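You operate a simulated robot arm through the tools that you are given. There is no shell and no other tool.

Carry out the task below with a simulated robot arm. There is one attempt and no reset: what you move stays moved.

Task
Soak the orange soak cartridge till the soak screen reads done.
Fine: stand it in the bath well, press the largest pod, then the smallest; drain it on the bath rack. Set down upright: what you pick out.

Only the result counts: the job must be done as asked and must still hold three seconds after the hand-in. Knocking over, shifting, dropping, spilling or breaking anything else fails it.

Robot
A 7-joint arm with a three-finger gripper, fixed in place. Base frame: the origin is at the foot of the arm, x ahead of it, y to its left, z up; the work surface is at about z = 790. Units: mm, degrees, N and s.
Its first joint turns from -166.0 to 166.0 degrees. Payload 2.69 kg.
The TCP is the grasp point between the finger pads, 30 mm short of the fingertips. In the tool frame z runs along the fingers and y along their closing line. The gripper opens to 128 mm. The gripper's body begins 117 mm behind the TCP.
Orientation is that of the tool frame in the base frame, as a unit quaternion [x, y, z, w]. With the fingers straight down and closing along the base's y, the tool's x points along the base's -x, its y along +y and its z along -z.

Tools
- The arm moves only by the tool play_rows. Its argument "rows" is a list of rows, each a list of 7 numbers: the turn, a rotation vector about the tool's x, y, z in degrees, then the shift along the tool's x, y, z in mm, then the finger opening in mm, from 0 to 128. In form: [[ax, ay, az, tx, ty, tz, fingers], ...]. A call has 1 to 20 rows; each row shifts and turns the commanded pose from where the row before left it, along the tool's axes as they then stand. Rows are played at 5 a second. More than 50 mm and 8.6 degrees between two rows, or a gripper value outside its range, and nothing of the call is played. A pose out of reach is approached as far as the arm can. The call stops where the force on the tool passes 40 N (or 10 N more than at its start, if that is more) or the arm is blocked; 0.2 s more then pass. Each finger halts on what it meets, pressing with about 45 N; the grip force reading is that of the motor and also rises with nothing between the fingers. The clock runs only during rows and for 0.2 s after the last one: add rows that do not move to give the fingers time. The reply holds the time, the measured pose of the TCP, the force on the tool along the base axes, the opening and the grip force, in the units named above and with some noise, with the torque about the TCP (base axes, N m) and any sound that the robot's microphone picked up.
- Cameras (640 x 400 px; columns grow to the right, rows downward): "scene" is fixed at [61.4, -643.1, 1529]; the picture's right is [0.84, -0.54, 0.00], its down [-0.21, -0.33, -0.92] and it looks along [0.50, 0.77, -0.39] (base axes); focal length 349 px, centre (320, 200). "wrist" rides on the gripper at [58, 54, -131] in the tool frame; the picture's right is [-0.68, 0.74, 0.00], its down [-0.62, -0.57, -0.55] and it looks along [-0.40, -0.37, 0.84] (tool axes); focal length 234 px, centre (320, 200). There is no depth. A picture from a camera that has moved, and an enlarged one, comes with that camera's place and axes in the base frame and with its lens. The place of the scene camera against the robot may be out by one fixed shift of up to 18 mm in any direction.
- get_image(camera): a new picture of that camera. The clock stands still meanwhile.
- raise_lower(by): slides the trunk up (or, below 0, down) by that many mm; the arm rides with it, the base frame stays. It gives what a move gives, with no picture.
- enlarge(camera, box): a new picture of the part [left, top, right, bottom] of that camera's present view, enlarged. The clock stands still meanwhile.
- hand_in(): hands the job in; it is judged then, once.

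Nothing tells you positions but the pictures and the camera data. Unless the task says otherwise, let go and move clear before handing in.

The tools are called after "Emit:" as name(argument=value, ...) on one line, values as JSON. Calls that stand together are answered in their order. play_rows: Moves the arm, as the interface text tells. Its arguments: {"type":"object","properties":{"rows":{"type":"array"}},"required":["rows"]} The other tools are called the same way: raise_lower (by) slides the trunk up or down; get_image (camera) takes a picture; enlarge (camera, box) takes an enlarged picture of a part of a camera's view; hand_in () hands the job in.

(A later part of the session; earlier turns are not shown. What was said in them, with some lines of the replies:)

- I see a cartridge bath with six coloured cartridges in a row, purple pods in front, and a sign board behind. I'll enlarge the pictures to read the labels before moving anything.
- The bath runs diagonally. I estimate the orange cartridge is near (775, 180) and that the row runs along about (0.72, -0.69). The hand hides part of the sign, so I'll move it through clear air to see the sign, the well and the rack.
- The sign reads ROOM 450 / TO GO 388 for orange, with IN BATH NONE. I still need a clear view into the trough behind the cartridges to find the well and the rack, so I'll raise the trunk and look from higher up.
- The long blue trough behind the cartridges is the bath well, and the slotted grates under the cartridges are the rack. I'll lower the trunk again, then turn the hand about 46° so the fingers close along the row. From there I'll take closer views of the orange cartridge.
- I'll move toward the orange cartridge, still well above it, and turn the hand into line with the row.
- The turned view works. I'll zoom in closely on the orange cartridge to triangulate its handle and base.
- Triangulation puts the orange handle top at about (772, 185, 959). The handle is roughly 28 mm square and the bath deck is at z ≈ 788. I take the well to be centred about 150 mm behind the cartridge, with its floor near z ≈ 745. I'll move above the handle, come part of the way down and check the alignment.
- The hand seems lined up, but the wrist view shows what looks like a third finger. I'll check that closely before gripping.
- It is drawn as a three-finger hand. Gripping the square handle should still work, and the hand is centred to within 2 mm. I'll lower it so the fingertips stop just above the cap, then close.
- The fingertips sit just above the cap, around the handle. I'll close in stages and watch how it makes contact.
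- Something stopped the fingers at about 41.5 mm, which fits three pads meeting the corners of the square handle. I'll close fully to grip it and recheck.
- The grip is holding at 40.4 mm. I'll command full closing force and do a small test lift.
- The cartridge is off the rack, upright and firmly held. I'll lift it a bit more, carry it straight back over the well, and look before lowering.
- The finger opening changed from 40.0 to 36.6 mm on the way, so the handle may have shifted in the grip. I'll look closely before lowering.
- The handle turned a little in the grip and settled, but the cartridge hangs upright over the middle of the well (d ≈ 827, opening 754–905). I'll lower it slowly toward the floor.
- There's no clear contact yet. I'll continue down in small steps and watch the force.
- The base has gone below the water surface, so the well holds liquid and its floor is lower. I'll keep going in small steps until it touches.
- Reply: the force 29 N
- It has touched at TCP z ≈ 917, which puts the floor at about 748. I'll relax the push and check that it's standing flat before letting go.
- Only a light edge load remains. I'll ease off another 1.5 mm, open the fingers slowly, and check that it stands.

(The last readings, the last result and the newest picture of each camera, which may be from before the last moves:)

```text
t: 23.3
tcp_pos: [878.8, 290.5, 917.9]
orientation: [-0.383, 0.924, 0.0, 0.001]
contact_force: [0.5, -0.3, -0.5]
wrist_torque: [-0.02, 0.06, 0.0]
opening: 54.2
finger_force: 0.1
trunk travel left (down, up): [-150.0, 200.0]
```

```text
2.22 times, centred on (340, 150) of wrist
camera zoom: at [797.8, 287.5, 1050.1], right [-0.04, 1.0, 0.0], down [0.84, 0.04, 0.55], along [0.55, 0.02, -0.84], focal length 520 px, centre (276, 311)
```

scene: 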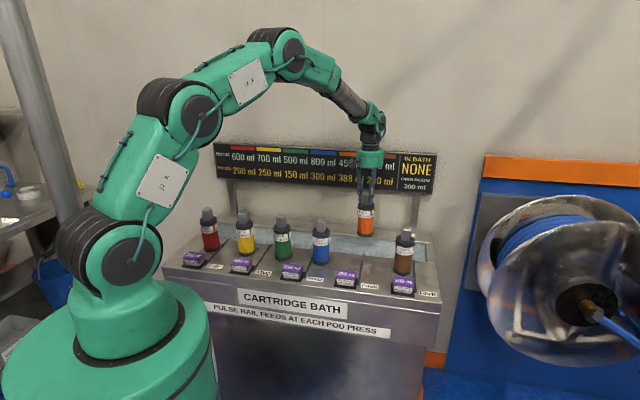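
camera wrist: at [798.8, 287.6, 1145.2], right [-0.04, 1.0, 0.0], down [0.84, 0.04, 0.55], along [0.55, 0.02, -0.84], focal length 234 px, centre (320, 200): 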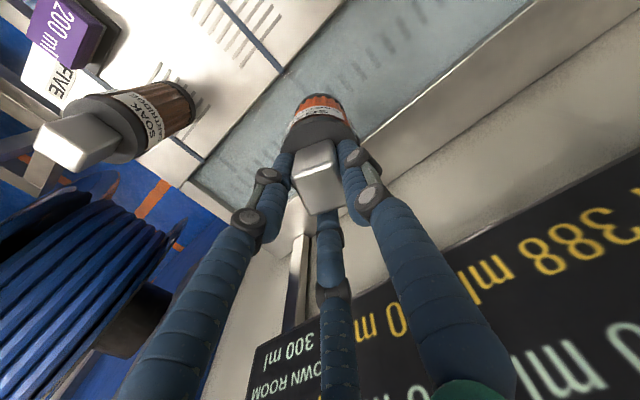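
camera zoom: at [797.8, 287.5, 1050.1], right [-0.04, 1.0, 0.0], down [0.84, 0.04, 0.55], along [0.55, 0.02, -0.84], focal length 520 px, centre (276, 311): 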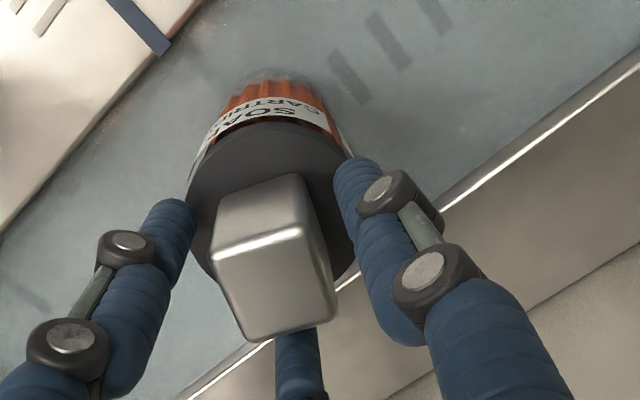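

The cartridge stands on its own in the well. I'll open a bit more and rise straight up, then read the screen.

Emit:
play_rows(rows=[[0, 0, 0, 0, 0, 0, 70], [0, 0, 0, 0, 0, -20, 70], [0, 0, 0, 0, 0, -40, 70], [0, 0, 0, 0, 0, -45, 70], [0, 0, 0, 0, 0, -45, 70], [0, 0, 0, 0, 0, -45, 70], [0, 0, 0, 0, 0, 0, 70]])

Emit:
enlarge(camera="scene", box=[200, 130, 450, 300])

Emit:
enlarge(camera="scene", box=[340, 140, 450, 250])

Emit:
get_image(camera="wrist")

```text
t: 24.9
tcp_pos: [874.1, 289.6, 1114.7]
orientation: [-0.383, 0.924, 0.0, 0.001]
contact_force: [-0.3, 0.0, 0.1]
wrist_torque: [0.02, -0.07, 0.02]
opening: 69.7
finger_force: 0.0
trunk travel left (down, up): [-150.0, 200.0]
```

```text
2.35 times, centred on (325, 215) of scene
camera zoom: at [61.4, -643.1, 1529.0], right [0.84, -0.54, 0.0], down [-0.21, -0.33, -0.92], along [0.5, 0.77, -0.39], focal length 821 px, centre (308, 165)
```

zoom: 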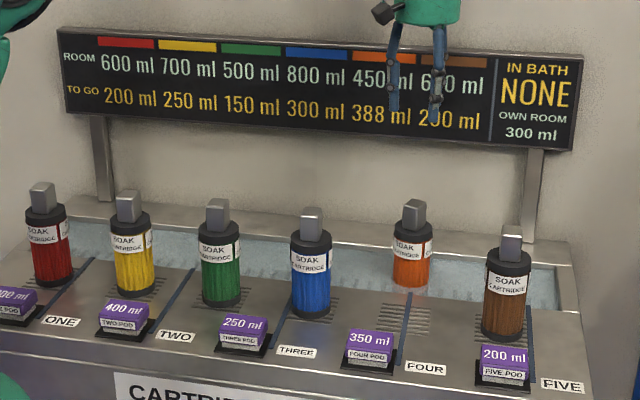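

```text
3.64 times, centred on (395, 195) of scene
camera zoom: at [61.4, -643.1, 1529.0], right [0.84, -0.54, 0.0], down [-0.21, -0.33, -0.92], along [0.5, 0.77, -0.39], focal length 1269 px, centre (47, 218)
```

zoom: 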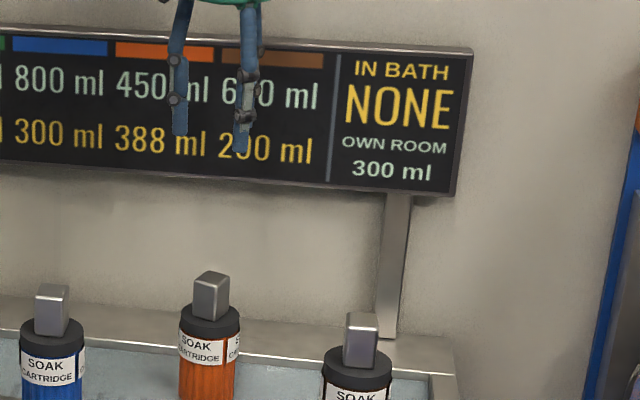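

```text
taken
camera wrist: at [794.1, 286.4, 1246.2], right [-0.04, 1.0, 0.0], down [0.84, 0.04, 0.55], along [0.55, 0.02, -0.84], focal length 234 px, centre (320, 200)
```

wrist: 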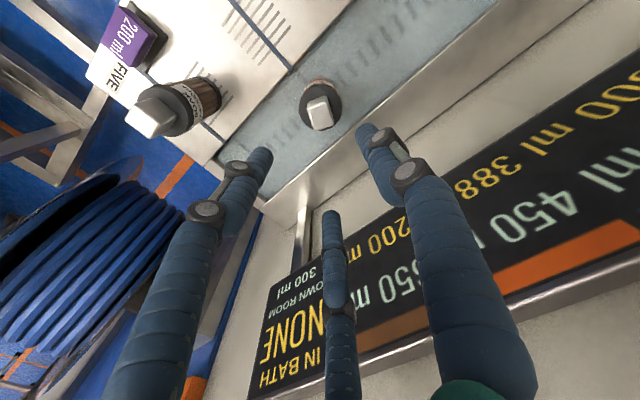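

The screen still reads IN BATH NONE. I'll let a moment pass as I move the hand away, then read it again before pressing any pod.

Emit:
play_rows(rows=[[0, 0, 0, 30, 0, 0, 70], [0, 0, 0, 40, 0, 0, 70], [0, 0, 0, 40, 0, 0, 70], [0, 0, 0, 40, 0, 0, 70], [0, 0, 0, 0, 0, 0, 70], [0, 0, 0, 0, 0, 0, 70], [0, 0, 0, 0, 0, 0, 70], [0, 0, 0, 0, 0, 0, 70], [0, 0, 0, 0, 0, 0, 70], [0, 0, 0, 0, 0, 0, 70]])

Emit:
enlarge(camera="scene", box=[200, 130, 450, 300])

Emit:
get_image(camera="wrist")

```text
t: 27.1
tcp_pos: [769.6, 184.1, 1112.7]
orientation: [-0.383, 0.924, 0.0, 0.0]
contact_force: [0.1, 0.0, 0.0]
wrist_torque: [-0.01, 0.0, -0.03]
opening: 70.1
finger_force: 0.2
trunk travel left (down, up): [-150.0, 200.0]
```

```text
2.35 times, centred on (325, 215) of scene
camera zoom: at [61.4, -643.1, 1529.0], right [0.84, -0.54, 0.0], down [-0.21, -0.33, -0.92], along [0.5, 0.77, -0.39], focal length 821 px, centre (308, 165)
```

zoom: 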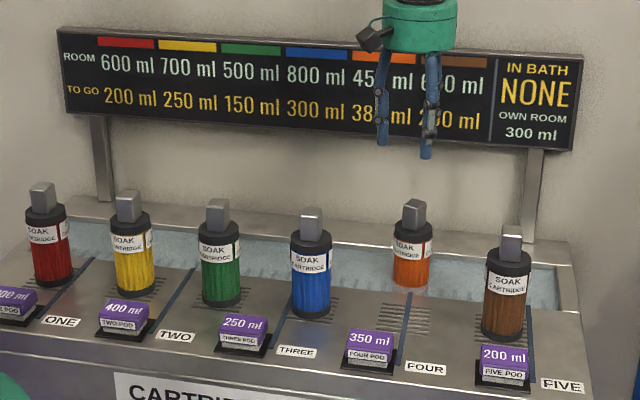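

```text
taken
camera wrist: at [689.8, 181.2, 1245.0], right [-0.04, 1.0, 0.0], down [0.84, 0.04, 0.55], along [0.55, 0.02, -0.84], focal length 234 px, centre (320, 200)
```

wrist: 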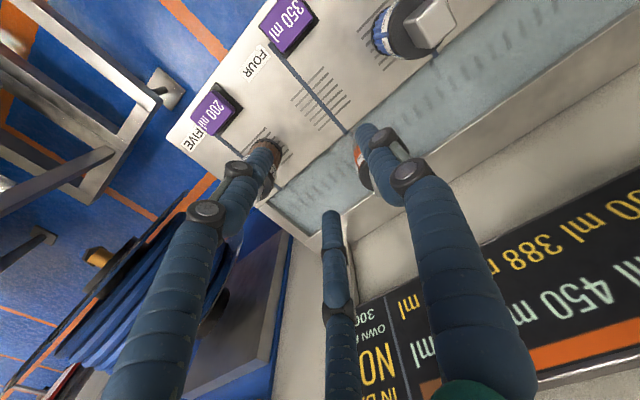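

The cartridge stands upright on the dashed rail down the middle of the well. The sign's numbers also fit the recipe: if each press shares the liquid between the cartridge's room (450) and the bath's own room (300), 400 then 200 gives 240 + 148 = 388 ml, which is exactly TO GO. Next I'll move, fingers closed, to view the largest pod (TWO, 400 ml).

Emit:
play_rows(rows=[[0, 0, 0, 15.3, 46.9, 0, 40], [0, 0, 0, 15.3, 46.9, 0, 20], [0, 0, 0, 15.3, 46.9, 0, 0], [0, 0, 0, 15.3, 46.9, 0, 0], [0, 0, 0, 15.3, 46.9, 0, 0], [0, 0, 0, 15.3, 46.9, 0, 0], [0, 0, 0, 15.3, 46.9, 0, 0], [0, 0, 0, 15.3, 46.9, 0, 0], [0, 0, 0, 15.3, 46.9, 0, 0], [0, 0, 0, 15.3, 46.9, 0, 0], [0, 0, 0, 0, 0, 0, 0], [0, 0, 0, 0, 0, 0, 0]])

Emit:
get_image(camera="wrist")

Emit:
get_image(camera="scene")

Emit:
enlarge(camera="scene", box=[200, 130, 450, 300])

```text
t: 29.7
tcp_pos: [332.2, 407.5, 1114.1]
orientation: [-0.382, 0.924, -0.001, 0.0]
contact_force: [0.2, -0.7, 0.3]
wrist_torque: [-0.02, -0.01, -0.01]
opening: 1.9
finger_force: 31.7
trunk travel left (down, up): [-150.0, 200.0]
```

```text
taken
camera wrist: at [252.5, 405.1, 1245.7], right [-0.04, 1.0, 0.0], down [0.84, 0.04, 0.55], along [0.55, 0.02, -0.84], focal length 234 px, centre (320, 200)
```

wrist: 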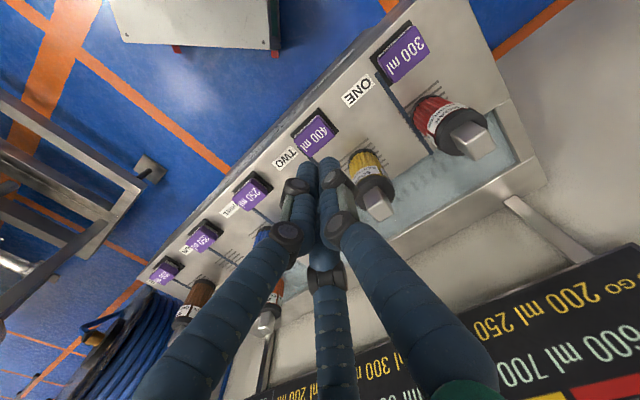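

```text
taken
```

scene: 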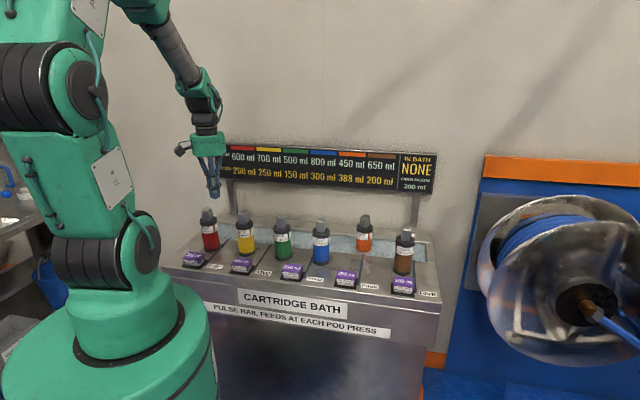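

```text
2.35 times, centred on (325, 215) of scene
camera zoom: at [61.4, -643.1, 1529.0], right [0.84, -0.54, 0.0], down [-0.21, -0.33, -0.92], along [0.5, 0.77, -0.39], focal length 821 px, centre (308, 165)
```

zoom: 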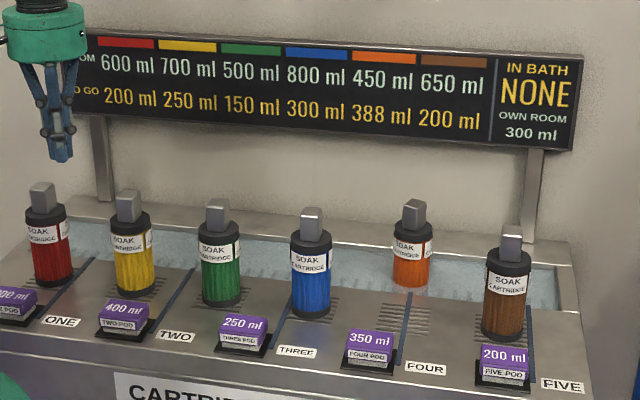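

Pod TWO (400 ml) is in view under the closed fingertips. I'll zoom in to fix its centre.

Emit:
enlarge(camera="wrist", box=[270, 90, 370, 190])

```text
4.00 times, centred on (320, 140) of wrist
camera zoom: at [252.5, 405.1, 1245.7], right [-0.04, 1.0, 0.0], down [0.84, 0.04, 0.55], along [0.55, 0.02, -0.84], focal length 937 px, centre (320, 440)
```

zoom: 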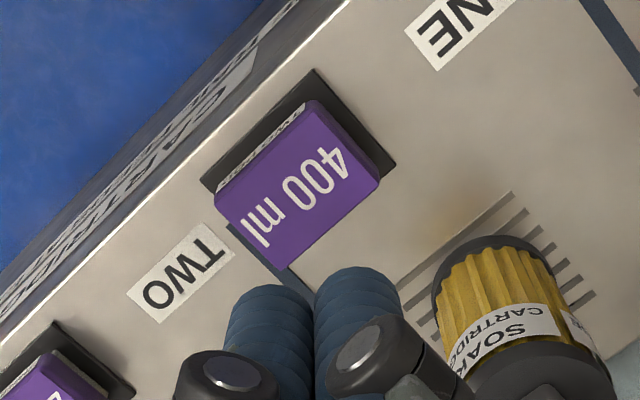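

Pod TWO's top centre is at about (391, 400, 816). I'll move over it and come down to just above the top, then check.

Emit:
play_rows(rows=[[0, 0, 0, -18.1, -23.4, 0, 0], [0, 0, 0, -18.1, -23.4, 0, 0], [0, 0, 0, 0, 0, 48, 0], [0, 0, 0, 0, 0, 48, 0], [0, 0, 0, 0, 0, 48, 0], [0, 0, 0, 0, 0, 48, 0], [0, 0, 0, 0, 0, 30, 0], [0, 0, 0, 0, 0, 0, 0]])

Emit:
get_image(camera="wrist")

Emit:
enlarge(camera="scene", box=[170, 150, 310, 300])

```text
t: 31.5
tcp_pos: [391.1, 402.0, 890.4]
orientation: [-0.382, 0.924, 0.001, 0.0]
contact_force: [0.4, 0.5, 0.0]
wrist_torque: [-0.03, 0.02, 0.01]
opening: 2.0
finger_force: 31.3
trunk travel left (down, up): [-150.0, 200.0]
```

```text
taken
camera wrist: at [311.6, 397.8, 1023.7], right [-0.04, 1.0, 0.0], down [0.84, 0.04, 0.55], along [0.55, 0.02, -0.84], focal length 234 px, centre (320, 200)
```

wrist: 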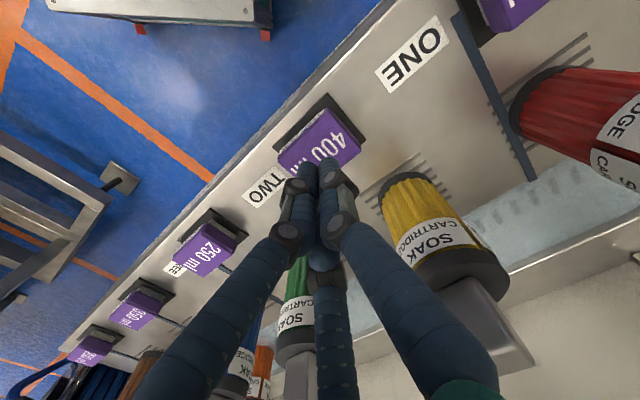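

```text
2.67 times, centred on (240, 225) of scene
camera zoom: at [61.4, -643.1, 1529.0], right [0.84, -0.54, 0.0], down [-0.21, -0.33, -0.92], along [0.5, 0.77, -0.39], focal length 930 px, centre (533, 133)
```

zoom: 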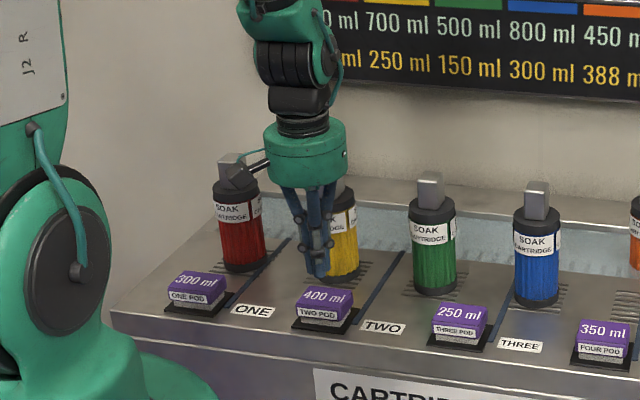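

The hand is centred over pod TWO. I'll lower it to just above the top, then press in small steps.

Emit:
play_rows(rows=[[0, 0, 0, 0, 0, 20, 0], [0, 0, 0, 0, 0, 16, 0], [0, 0, 0, 0, 0, 3, 0], [0, 0, 0, 0, 0, 2, 0], [0, 0, 0, 0, 0, 2, 0], [0, 0, 0, 0, 0, 0, 0]])

Emit:
enlarge(camera="scene", box=[200, 130, 450, 300])

```text
t: 32.9
tcp_pos: [390.6, 399.9, 848.5]
orientation: [-0.382, 0.924, 0.001, 0.001]
contact_force: [1.7, 0.7, 3.7]
wrist_torque: [0.02, -0.02, 0.01]
opening: 5.8
finger_force: 31.1
trunk travel left (down, up): [-150.0, 200.0]
```

```text
2.35 times, centred on (325, 215) of scene
camera zoom: at [61.4, -643.1, 1529.0], right [0.84, -0.54, 0.0], down [-0.21, -0.33, -0.92], along [0.5, 0.77, -0.39], focal length 821 px, centre (308, 165)
```

zoom: 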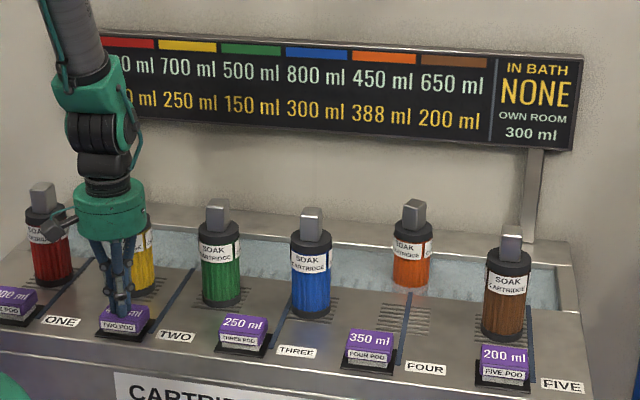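

I'm just touching the pod at about 4 N. I'll press on gently.

Emit:
play_rows(rows=[[0, 0, 0, 0, 0, 2, 0], [0, 0, 0, 0, 0, 2, 0], [0, 0, 0, 0, 0, 2, 0]])

Emit:
enlarge(camera="scene", box=[200, 130, 450, 300])

```text
t: 33.7
tcp_pos: [388.7, 399.8, 842.3]
orientation: [-0.383, 0.924, 0.0, 0.0]
contact_force: [1.5, -4.3, 11.6]
wrist_torque: [-0.12, -0.06, 0.02]
opening: 5.8
finger_force: 31.1
trunk travel left (down, up): [-150.0, 200.0]
```

```text
2.35 times, centred on (325, 215) of scene
camera zoom: at [61.4, -643.1, 1529.0], right [0.84, -0.54, 0.0], down [-0.21, -0.33, -0.92], along [0.5, 0.77, -0.39], focal length 821 px, centre (308, 165)
```

zoom: 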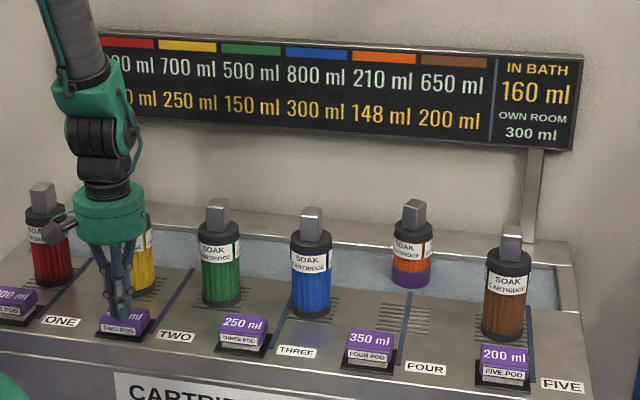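

It worked as predicted: orange now shows ROOM 210 / TO GO 148, with 160 ml in the bath. I'll rise straight off pod TWO and travel along the row to the smallest pod (FIVE, 200 ml).

Emit:
play_rows(rows=[[0, 0, 0, 0, 0, -15, 0], [0, 0, 0, 0, 0, -45, 0], [0, 0, 0, 0, 0, -45, 0], [0, 0, 0, 0, 0, -45, 0], [0, 0, 0, 0, -47, 0, 0], [0, 0, 0, 0, -47, 0, 0], [0, 0, 0, 0, -47, 0, 0], [0, 0, 0, 0, -47, 0, 0], [0, 0, 0, 0, -47, 0, 0], [0, 0, 0, 0, -47, 0, 0], [0, 0, 0, 0, -47, 0, 0], [0, 0, 0, 0, -47, 0, 0], [0, 0, 0, 0, -47, 0, 0], [0, 0, 0, 0, -47, 0, 0], [0, 0, 0, 0, -47, 0, 0], [0, 0, 0, 0, 0, 0, 0]])

Emit:
get_image(camera="wrist")

Emit:
enlarge(camera="scene", box=[200, 130, 450, 300])

```text
t: 37.1
tcp_pos: [756.8, 36.1, 993.7]
orientation: [-0.383, 0.924, 0.0, 0.0]
contact_force: [-0.3, -0.3, -0.8]
wrist_torque: [0.01, 0.02, 0.01]
opening: 2.4
finger_force: 31.7
trunk travel left (down, up): [-150.0, 200.0]
```

```text
taken
camera wrist: at [676.3, 32.4, 1125.3], right [-0.04, 1.0, 0.0], down [0.84, 0.04, 0.55], along [0.55, 0.02, -0.84], focal length 234 px, centre (320, 200)
```

wrist: 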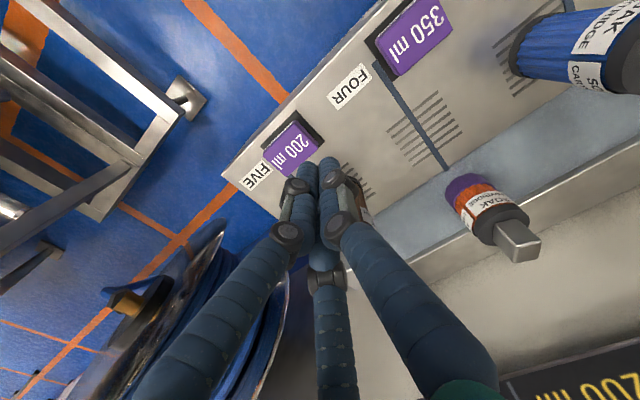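

```text
2.35 times, centred on (325, 215) of scene
camera zoom: at [61.4, -643.1, 1529.0], right [0.84, -0.54, 0.0], down [-0.21, -0.33, -0.92], along [0.5, 0.77, -0.39], focal length 821 px, centre (308, 165)
```

zoom: 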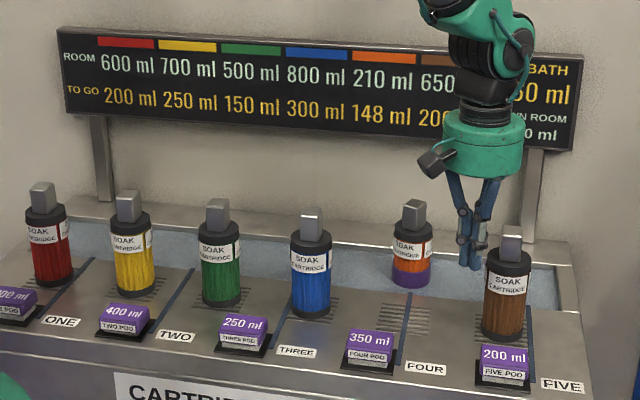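

The single press registered cleanly. Now I'll fix pod FIVE's centre.

Emit:
enlarge(camera="wrist", box=[240, 90, 340, 190])

```text
4.00 times, centred on (290, 140) of wrist
camera zoom: at [676.3, 32.4, 1125.3], right [-0.04, 1.0, 0.0], down [0.84, 0.04, 0.55], along [0.55, 0.02, -0.84], focal length 937 px, centre (440, 440)
```

zoom: 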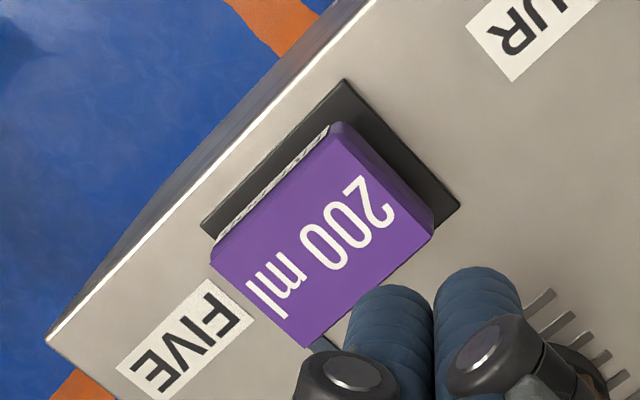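

Pod FIVE's centre is at about (795, -2, 816). I'll move over it and come down to just above contact.

Emit:
play_rows(rows=[[0, 0, 0, 0, -27, 0, 0], [0, 0, 0, 0, -27, 0, 0], [0, 0, 0, 0, 0, 48, 0], [0, 0, 0, 0, 0, 46, 0], [0, 0, 0, 0, 0, 0, 0]])

Emit:
get_image(camera="wrist")

Emit:
enlarge(camera="scene", box=[330, 150, 450, 300])

```text
t: 38.3
tcp_pos: [795.8, -1.9, 898.1]
orientation: [-0.382, 0.924, 0.001, 0.001]
contact_force: [0.2, 0.7, -0.7]
wrist_torque: [0.01, 0.04, -0.02]
opening: 2.4
finger_force: 31.6
trunk travel left (down, up): [-150.0, 200.0]
```

```text
taken
camera wrist: at [715.3, -6.1, 1030.1], right [-0.04, 1.0, 0.0], down [0.84, 0.04, 0.55], along [0.55, 0.02, -0.84], focal length 234 px, centre (320, 200)
```

wrist: 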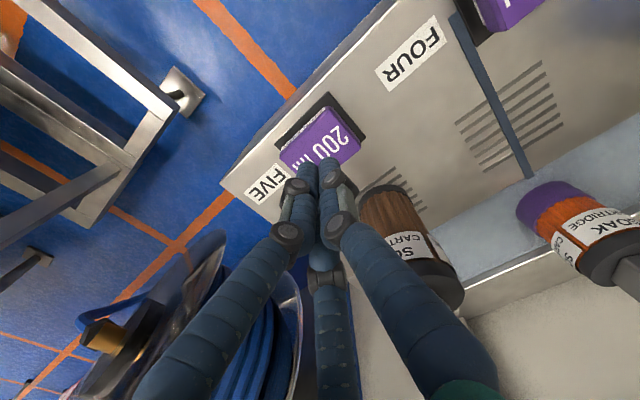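

```text
2.67 times, centred on (390, 225) of scene
camera zoom: at [61.4, -643.1, 1529.0], right [0.84, -0.54, 0.0], down [-0.21, -0.33, -0.92], along [0.5, 0.77, -0.39], focal length 930 px, centre (133, 133)
```

zoom: 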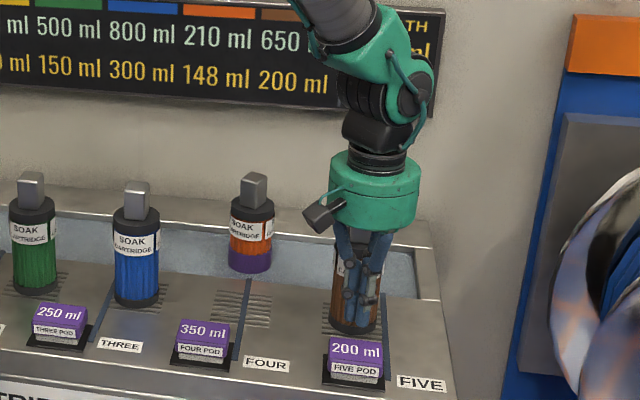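

The alignment looks the same as it did over pod TWO. I'll go down and press the same depth as before, once.

Emit:
play_rows(rows=[[0, 0, 0, 0, 0, 25, 0], [0, 0, 0, 0, 0, 18, 0], [0, 0, 0, 0, 0, 4, 0], [0, 0, 0, 0, 0, 3, 0], [0, 0, 0, 0, 0, 0, 0]])

Emit:
enlarge(camera="scene", box=[330, 130, 450, 300])

```text
t: 39.5
tcp_pos: [794.3, -3.1, 848.6]
orientation: [-0.383, 0.924, 0.0, 0.0]
contact_force: [0.7, 1.3, 3.2]
wrist_torque: [0.03, -0.04, -0.01]
opening: 5.8
finger_force: 31.5
trunk travel left (down, up): [-150.0, 200.0]
```

```text
2.35 times, centred on (390, 215) of scene
camera zoom: at [61.4, -643.1, 1529.0], right [0.84, -0.54, 0.0], down [-0.21, -0.33, -0.92], along [0.5, 0.77, -0.39], focal length 821 px, centre (155, 165)
```

zoom: 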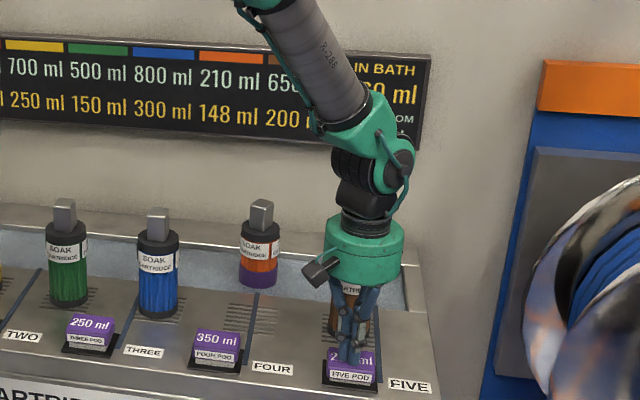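

Light contact. I'll finish the press.

Emit:
play_rows(rows=[[0, 0, 0, 0, 0, 2, 0], [0, 0, 0, 0, 0, 2, 0], [0, 0, 0, 0, 0, 2, 0]])

Emit:
enlarge(camera="scene", box=[200, 130, 450, 300])

```text
t: 40.3
tcp_pos: [795.7, -2.6, 842.3]
orientation: [-0.383, 0.924, 0.0, 0.0]
contact_force: [-1.3, -1.1, 8.9]
wrist_torque: [-0.05, 0.03, 0.06]
opening: 6.0
finger_force: 31.9
trunk travel left (down, up): [-150.0, 200.0]
```

```text
2.35 times, centred on (325, 215) of scene
camera zoom: at [61.4, -643.1, 1529.0], right [0.84, -0.54, 0.0], down [-0.21, -0.33, -0.92], along [0.5, 0.77, -0.39], focal length 821 px, centre (308, 165)
```

zoom: 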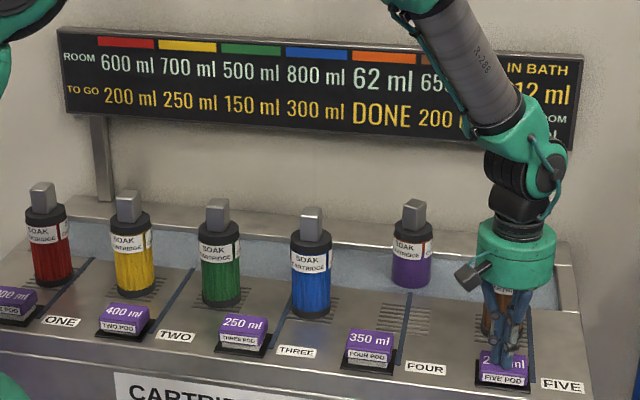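

The screen reads DONE for orange, with no overflow. I'll rise off the pod and go back above the cartridge in the well with the fingers open.

Emit:
play_rows(rows=[[0, 0, 0, 0, 0, -15, 0], [0, 0, 0, 0, 0, -45, 0], [0, 0, 0, 0, 0, -45, 0], [0, 0, 0, 0, 0, -45, 0], [0, 0, 0, 0, 0, -45, 0], [0, 0, 0, 0, 0, -45, 20], [0, 0, 0, 0, 0, -30, 50], [0, 0, 0, -38, 21.1, 0, 70], [0, 0, 0, -38, 21.1, 0, 70], [0, 0, 0, -38, 21.1, 0, 70], [0, 0, 0, -38, 21.1, 0, 70], [0, 0, 0, -38, 21.1, 0, 70], [0, 0, 0, -38, 21.1, 0, 70], [0, 0, 0, -38, 21.1, 0, 70], [0, 0, 0, 0, 0, 0, 70]])

Emit:
get_image(camera="wrist")

Emit:
enlarge(camera="scene", box=[200, 130, 450, 300])

Emit:
enlarge(camera="wrist", box=[270, 60, 370, 160])

```text
t: 43.5
tcp_pos: [877.4, 290.0, 1111.3]
orientation: [-0.383, 0.924, 0.0, 0.0]
contact_force: [-0.6, -0.3, -0.3]
wrist_torque: [-0.08, 0.0, 0.02]
opening: 69.7
finger_force: 0.1
trunk travel left (down, up): [-150.0, 200.0]
```

```text
taken
camera wrist: at [798.0, 287.1, 1243.5], right [-0.04, 1.0, 0.0], down [0.84, 0.04, 0.55], along [0.55, 0.02, -0.84], focal length 234 px, centre (320, 200)
```

wrist: 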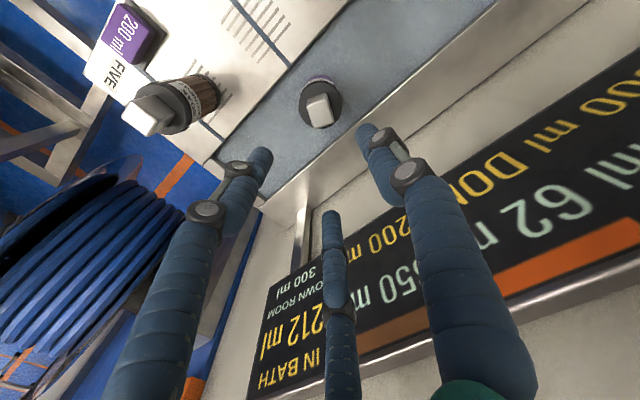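

```text
2.35 times, centred on (325, 215) of scene
camera zoom: at [61.4, -643.1, 1529.0], right [0.84, -0.54, 0.0], down [-0.21, -0.33, -0.92], along [0.5, 0.77, -0.39], focal length 821 px, centre (308, 165)
```

zoom: 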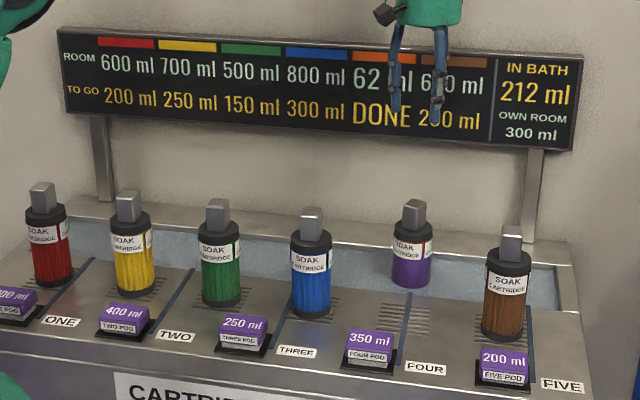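

```text
4.00 times, centred on (320, 110) of wrist
camera zoom: at [798.0, 287.1, 1243.5], right [-0.04, 1.0, 0.0], down [0.84, 0.04, 0.55], along [0.55, 0.02, -0.84], focal length 937 px, centre (320, 560)
```

zoom: 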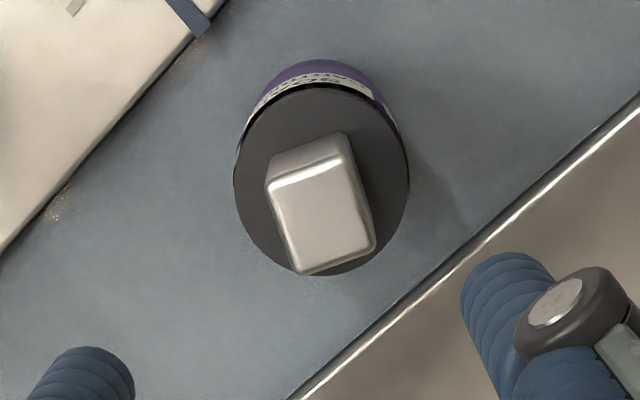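

DONE holds and the bath reads 212 ml (own room 300). I'll lower partway over the cartridge to check the centring before I grip it.

Emit:
play_rows(rows=[[0, 0, 0, 0, 0, 45, 70], [0, 0, 0, 0, 0, 45, 70], [0, 0, 0, 0, 0, 35, 70], [0, 0, 0, 0, 0, 0, 70]])

Emit:
enlarge(camera="wrist", box=[240, 60, 440, 240])

Emit:
enlarge(camera="scene", box=[340, 170, 430, 260])

```text
t: 44.5
tcp_pos: [878.6, 288.5, 985.8]
orientation: [-0.383, 0.924, -0.001, 0.0]
contact_force: [0.5, 0.3, -1.2]
wrist_torque: [0.02, 0.02, -0.04]
opening: 69.9
finger_force: 0.1
trunk travel left (down, up): [-150.0, 200.0]
```

```text
2.22 times, centred on (340, 150) of wrist
camera zoom: at [798.4, 285.5, 1118.3], right [-0.04, 1.0, 0.0], down [0.84, 0.04, 0.55], along [0.55, 0.02, -0.84], focal length 520 px, centre (276, 311)
```

zoom: 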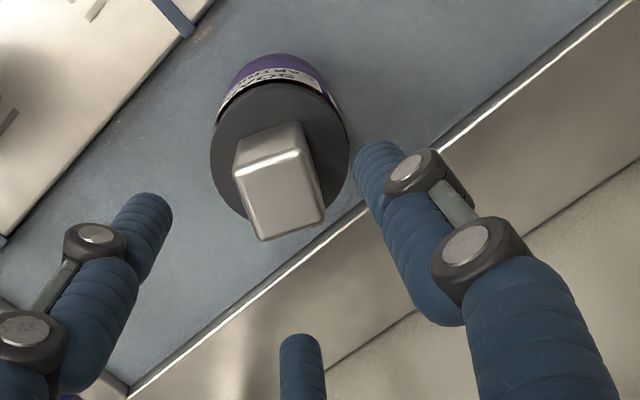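

```text
4.44 times, centred on (385, 215) of scene
camera zoom: at [61.4, -643.1, 1529.0], right [0.84, -0.54, 0.0], down [-0.21, -0.33, -0.92], along [0.5, 0.77, -0.39], focal length 1550 px, centre (31, 133)
```

zoom: 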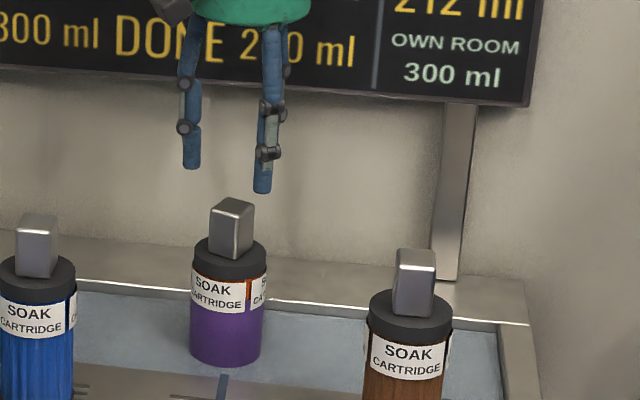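

The handle is centred at about (873, 290), so I'll shift about 3 mm, lower to the same grip height as before and close.

Emit:
play_rows(rows=[[0, 0, 0, 2.2, 2.5, 25, 70], [0, 0, 0, 0, 0, 25, 70], [0, 0, 0, 0, 0, 17, 70], [0, 0, 0, 0, 0, 0, 60], [0, 0, 0, 0, 0, 0, 50]])

Emit:
enlarge(camera="wrist", box=[240, 60, 440, 240])

Emit:
enlarge(camera="scene", box=[340, 170, 430, 260])

```text
t: 45.7
tcp_pos: [874.0, 289.5, 920.2]
orientation: [-0.383, 0.924, 0.0, 0.0]
contact_force: [-0.4, 0.4, 0.7]
wrist_torque: [0.01, 0.02, -0.01]
opening: 50.1
finger_force: 0.1
trunk travel left (down, up): [-150.0, 200.0]
```

```text
2.22 times, centred on (340, 150) of wrist
camera zoom: at [794.2, 285.9, 1052.3], right [-0.04, 1.0, 0.0], down [0.84, 0.04, 0.55], along [0.55, 0.02, -0.84], focal length 520 px, centre (276, 311)
```

zoom: 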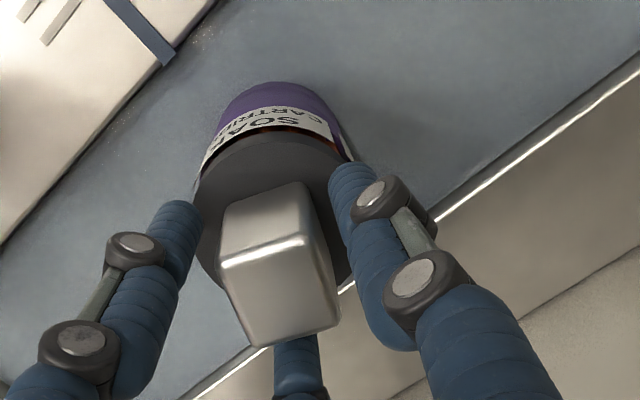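

```text
4.44 times, centred on (385, 215) of scene
camera zoom: at [61.4, -643.1, 1529.0], right [0.84, -0.54, 0.0], down [-0.21, -0.33, -0.92], along [0.5, 0.77, -0.39], focal length 1550 px, centre (31, 133)
```

zoom: 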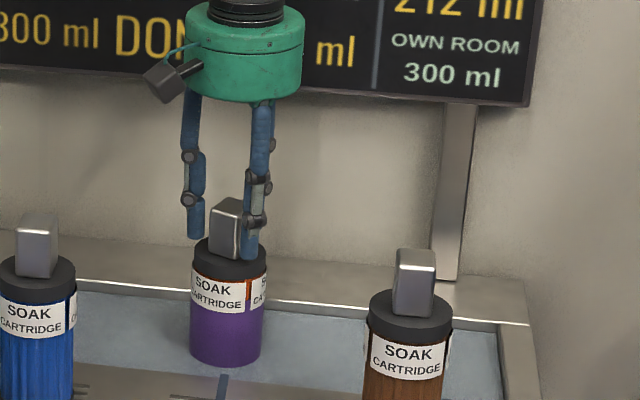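

The fingers surround the handle. I'll close gradually to full grip, then do a small test lift.

Emit:
play_rows(rows=[[0, 0, 0, 0, 0, 2.5, 44], [0, 0, 0, 0, 0, 0, 38], [0, 0, 0, 0, 0, 0, 30], [0, 0, 0, 0, 0, 0, 15], [0, 0, 0, 0, 0, 0, 0], [0, 0, 0, 0, 0, 0, 0], [0, 0, 0, 0, 0, 0, 0]])

Emit:
enlarge(camera="wrist", box=[240, 60, 440, 240])

Emit:
enlarge(camera="scene", box=[340, 170, 430, 260])

```text
t: 47.3
tcp_pos: [873.8, 289.6, 918.2]
orientation: [-0.382, 0.924, 0.0, 0.0]
contact_force: [-0.8, -0.6, 0.2]
wrist_torque: [0.0, 0.08, 0.0]
opening: 35.5
finger_force: 45.1
trunk travel left (down, up): [-150.0, 200.0]
```

```text
2.22 times, centred on (340, 150) of wrist
camera zoom: at [794.2, 286.1, 1049.8], right [-0.04, 1.0, 0.0], down [0.84, 0.04, 0.55], along [0.55, 0.02, -0.84], focal length 520 px, centre (276, 311)
```

zoom: 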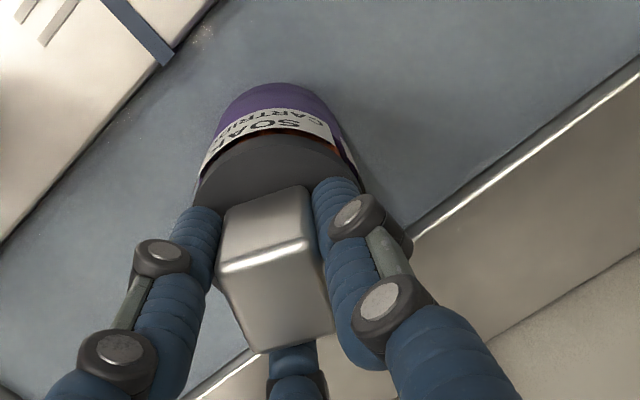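

```text
4.44 times, centred on (385, 215) of scene
camera zoom: at [61.4, -643.1, 1529.0], right [0.84, -0.54, 0.0], down [-0.21, -0.33, -0.92], along [0.5, 0.77, -0.39], focal length 1550 px, centre (31, 133)
```

zoom: 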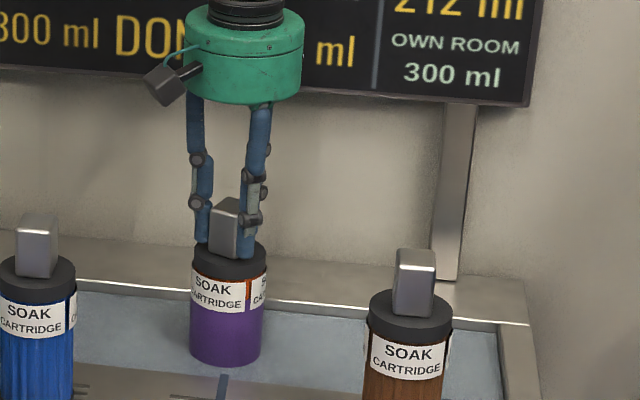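

The grip is solid at 35.5 mm with 45 N. I'll lift it straight up slowly until the base is clear of the deck.

Emit:
play_rows(rows=[[0, 0, 0, 0, 0, -6, 0], [0, 0, 0, 0, 0, -10, 0], [0, 0, 0, 0, 0, -10, 0], [0, 0, 0, 0, 0, 0, 0]])

Emit:
play_rows(rows=[[0, 0, 0, 0, 0, -12, 0], [0, 0, 0, 0, 0, -15, 0], [0, 0, 0, 0, 0, -15, 0], [0, 0, 0, 0, 0, -15, 0], [0, 0, 0, 0, 0, -12, 0], [0, 0, 0, 0, 0, 0, 0]])

Emit:
enlarge(camera="scene", box=[200, 130, 450, 300])

Emit:
get_image(camera="wrist")

```text
t: 48.3
tcp_pos: [874.4, 290.5, 943.7]
orientation: [-0.383, 0.924, 0.0, 0.001]
contact_force: [-0.7, -0.9, -3.2]
wrist_torque: [0.02, 0.0, 0.02]
opening: 36.2
finger_force: 44.8
trunk travel left (down, up): [-150.0, 200.0]
```

```text
t: 49.7
tcp_pos: [874.1, 289.3, 1013.0]
orientation: [-0.383, 0.924, 0.0, 0.0]
contact_force: [0.3, 0.6, -2.7]
wrist_torque: [0.02, 0.02, 0.01]
opening: 35.6
finger_force: 45.1
trunk travel left (down, up): [-150.0, 200.0]
```

```text
2.35 times, centred on (325, 215) of scene
camera zoom: at [61.4, -643.1, 1529.0], right [0.84, -0.54, 0.0], down [-0.21, -0.33, -0.92], along [0.5, 0.77, -0.39], focal length 821 px, centre (308, 165)
```

zoom: 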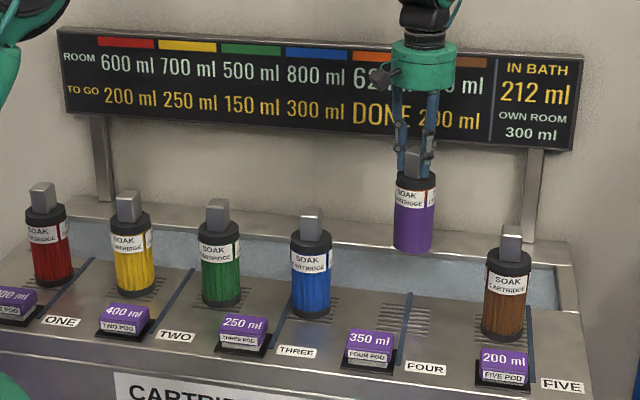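

```text
taken
camera wrist: at [793.8, 286.7, 1145.6], right [-0.04, 1.0, 0.0], down [0.84, 0.04, 0.55], along [0.55, 0.02, -0.84], focal length 234 px, centre (320, 200)
```

wrist: 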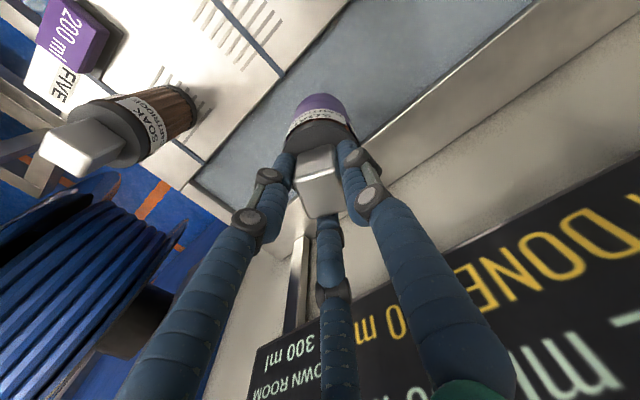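

It's lifted cleanly and the screen still reads DONE. I'll carry it straight back over its original grate on the rack.

Emit:
play_rows(rows=[[0, 0, 0, 20, 0, 0, 0], [0, 0, 0, 25, 0, 0, 0], [0, 0, 0, 25, -1, 0, 0], [0, 0, 0, 25, 0, 0, 0], [0, 0, 0, 25, 0, 0, 0], [0, 0, 0, 25, 0, 0, 0], [0, 0, 0, 0, 0, 0, 0]])

Emit:
get_image(camera="wrist")

Emit:
enlarge(camera="scene", box=[320, 160, 440, 300])

```text
t: 51.3
tcp_pos: [771.7, 185.4, 1013.8]
orientation: [-0.383, 0.924, 0.0, -0.001]
contact_force: [-0.7, -0.5, -1.8]
wrist_torque: [0.04, -0.03, -0.02]
opening: 35.5
finger_force: 45.0
trunk travel left (down, up): [-150.0, 200.0]
```

```text
taken
camera wrist: at [692.4, 182.8, 1144.8], right [-0.04, 1.0, 0.0], down [0.84, 0.04, 0.55], along [0.55, 0.02, -0.84], focal length 234 px, centre (320, 200)
```

wrist: 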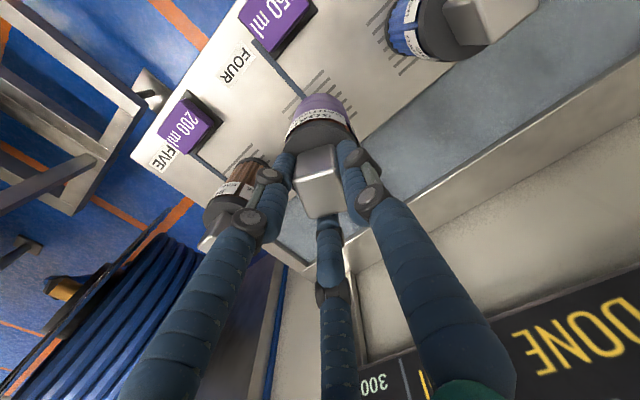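

```text
2.86 times, centred on (380, 230) of scene
camera zoom: at [61.4, -643.1, 1529.0], right [0.84, -0.54, 0.0], down [-0.21, -0.33, -0.92], along [0.5, 0.77, -0.39], focal length 997 px, centre (149, 114)
```

zoom: 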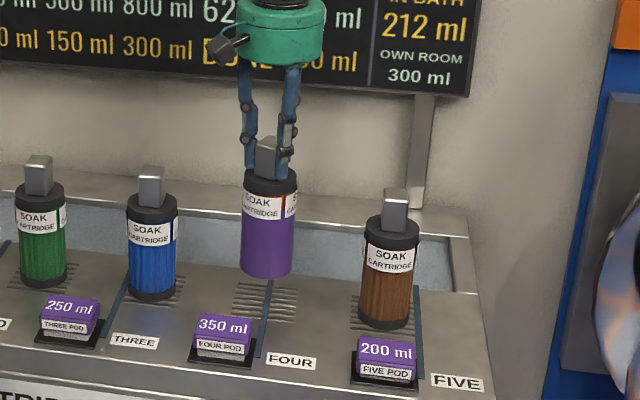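

It's aligned over the grate. I'll lower to just above the deck, then go down in small steps to touch.

Emit:
play_rows(rows=[[0, 0, 0, 0, 0, 15, 0], [0, 0, 0, 0, 0, 18, 0], [0, 0, 0, 0, 0, 12, 0], [0, 0, 0, 0, 0, 5, 0], [0, 0, 0, 0, 0, 2, 0], [0, 0, 0, 0, 0, 2, 0], [0, 0, 0, 0, 0, 0, 0]])

Emit:
enlarge(camera="scene", box=[330, 190, 410, 290])

```text
t: 52.9
tcp_pos: [772.7, 187.2, 959.1]
orientation: [-0.383, 0.924, 0.0, -0.001]
contact_force: [0.4, 0.7, -2.0]
wrist_torque: [-0.02, 0.0, 0.02]
opening: 35.6
finger_force: 45.2
trunk travel left (down, up): [-150.0, 200.0]
```

```text
4.00 times, centred on (370, 240) of scene
camera zoom: at [61.4, -643.1, 1529.0], right [0.84, -0.54, 0.0], down [-0.21, -0.33, -0.92], along [0.5, 0.77, -0.39], focal length 1395 px, centre (120, 40)
```

zoom: 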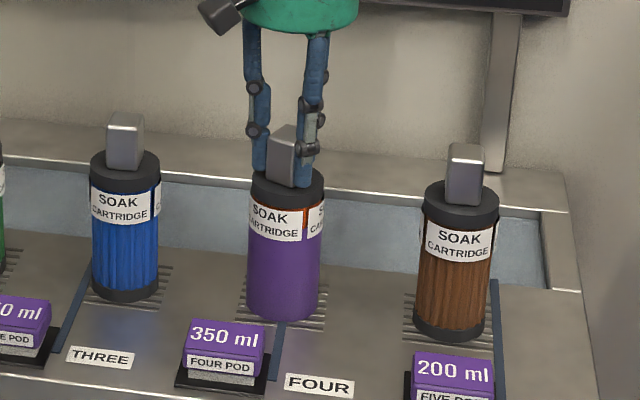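

Emit:
play_rows(rows=[[0, 0, 0, 0, 0, 1, 0], [0, 0, 0, 0, 0, 1, 0], [0, 0, 0, 0, 0, 1, 0], [0, 0, 0, 0, 0, 0, 0]])

```text
t: 53.9
tcp_pos: [772.5, 185.6, 957.1]
orientation: [-0.383, 0.924, 0.0, 0.002]
contact_force: [-2.9, -4.1, 13.4]
wrist_torque: [-0.28, 0.29, 0.08]
opening: 35.8
finger_force: 45.3
trunk travel left (down, up): [-150.0, 200.0]
```

The base has touched the rack at TCP z ≈ 957 with a light push. I'll ease off 1 mm, then open slowly and check that it stands.

Emit:
play_rows(rows=[[0, 0, 0, 0, 0, -1, 0], [0, 0, 0, 0, 0, 0, 0], [0, 0, 0, 0, 0, 0, 36], [0, 0, 0, 0, 0, 0, 40], [0, 0, 0, 0, 0, 0, 46], [0, 0, 0, 0, 0, 0, 54], [0, 0, 0, 0, 0, 0, 62], [0, 0, 0, 0, 0, 0, 62]])

Emit:
enlarge(camera="wrist", box=[240, 60, 440, 240])

Emit:
enlarge(camera="scene", box=[330, 190, 410, 290])

```text
t: 55.7
tcp_pos: [772.3, 186.5, 956.7]
orientation: [-0.383, 0.924, -0.001, 0.0]
contact_force: [0.3, 0.3, -0.1]
wrist_torque: [-0.02, -0.04, -0.03]
opening: 62.0
finger_force: 0.1
trunk travel left (down, up): [-150.0, 200.0]
```

```text
2.22 times, centred on (340, 150) of wrist
camera zoom: at [692.8, 183.5, 1089.6], right [-0.04, 1.0, 0.0], down [0.84, 0.04, 0.55], along [0.55, 0.02, -0.84], focal length 520 px, centre (276, 311)
```

zoom: 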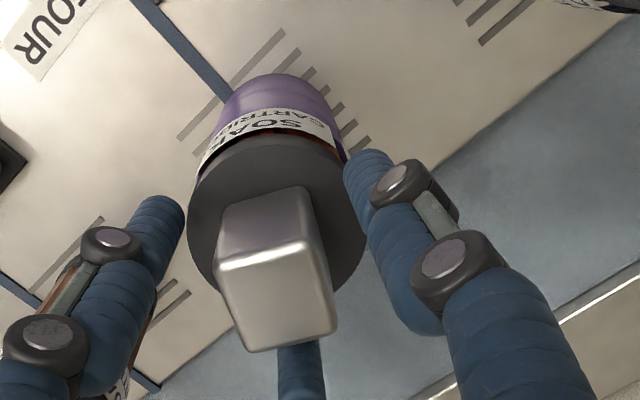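

```text
4.00 times, centred on (370, 240) of scene
camera zoom: at [61.4, -643.1, 1529.0], right [0.84, -0.54, 0.0], down [-0.21, -0.33, -0.92], along [0.5, 0.77, -0.39], focal length 1395 px, centre (120, 40)
```

zoom: 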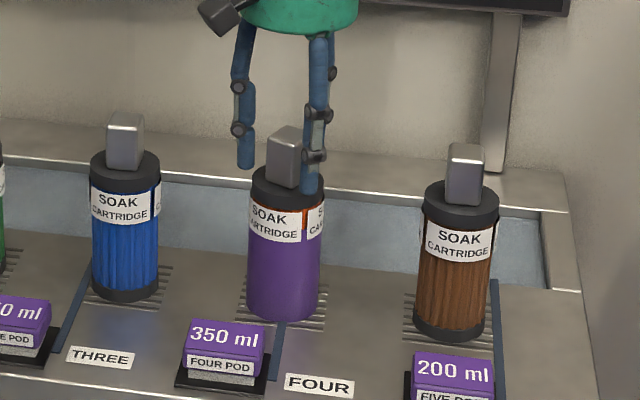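

The cartridge is standing upright on its grate. I'll rise clear, move the hand away and take a last look.

Emit:
play_rows(rows=[[0, 0, 0, 0, 0, 0, 70], [0, 0, 0, 0, 0, -20, 70], [0, 0, 0, 0, 0, -40, 70], [0, 0, 0, 0, 0, -45, 70], [0, 0, 0, 0, 0, -45, 70], [0, 0, 0, 40, 0, 0, 70], [0, 0, 0, 45, 0, 0, 70], [0, 0, 0, 45, 0, 0, 70], [0, 0, 0, 45, 0, 0, 70], [0, 0, 0, 0, 0, 0, 70], [0, 0, 0, 0, 0, 0, 70], [0, 0, 0, 0, 0, 0, 70], [0, 0, 0, 0, 0, 0, 70]])

Emit:
enlarge(camera="scene", box=[170, 130, 450, 300])

Emit:
get_image(camera="wrist")

Emit:
get_image(camera="scene")

```text
t: 58.5
tcp_pos: [648.2, 62.4, 1106.7]
orientation: [-0.383, 0.924, 0.0, 0.001]
contact_force: [-0.9, 0.1, 0.3]
wrist_torque: [0.01, 0.02, 0.0]
opening: 69.9
finger_force: 0.0
trunk travel left (down, up): [-150.0, 200.0]
```

```text
2.29 times, centred on (310, 215) of scene
camera zoom: at [61.4, -643.1, 1529.0], right [0.84, -0.54, 0.0], down [-0.21, -0.33, -0.92], along [0.5, 0.77, -0.39], focal length 797 px, centre (343, 166)
```

zoom: 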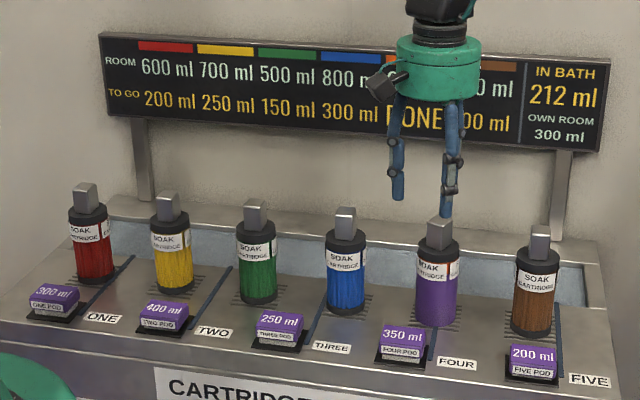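

```text
taken
camera wrist: at [567.8, 59.2, 1239.3], right [-0.04, 1.0, 0.0], down [0.84, 0.04, 0.55], along [0.55, 0.02, -0.84], focal length 234 px, centre (320, 200)
```

wrist: 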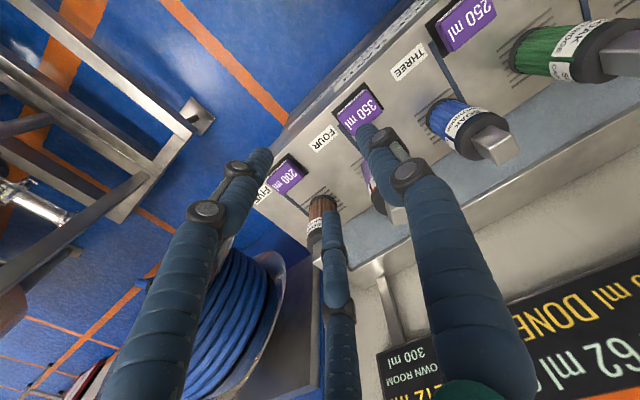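

```text
taken
```

scene: 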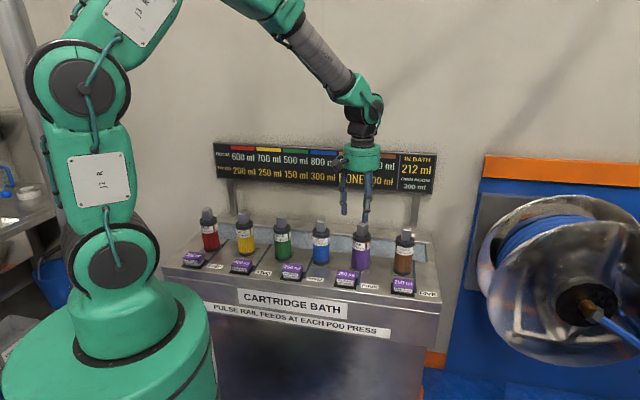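

The orange cartridge, now soaked purple, stands upright on its rack grate. The screen reads DONE, nothing else has moved and the hand is clear, so I'm handing in.

Emit:
hand_in()

```text
The job is handed in.
```

The orange cartridge is soaked: the screen reads DONE for it, and it stands upright on its original spot on the bath rack. I've handed the job in, but no verdict has come back.

- **Soak:** I stood it in the bath well, then pressed the largest pod (TWO, 400 ml) once and the smallest (FIVE, 200 ml) once. That took its TO GO from 388 to 148, then to DONE.
- **Bath:** it reads 212 ml, under its own room of 300 ml, and I saw no spill.
- **Everything else:** the other five cartridges stayed upright in place, and the hand was empty and clear before I handed in.

The cartridge turned a little in the grip when I first moved it, so its label now faces slightly differently. Its lower half also looks purple after the soak.
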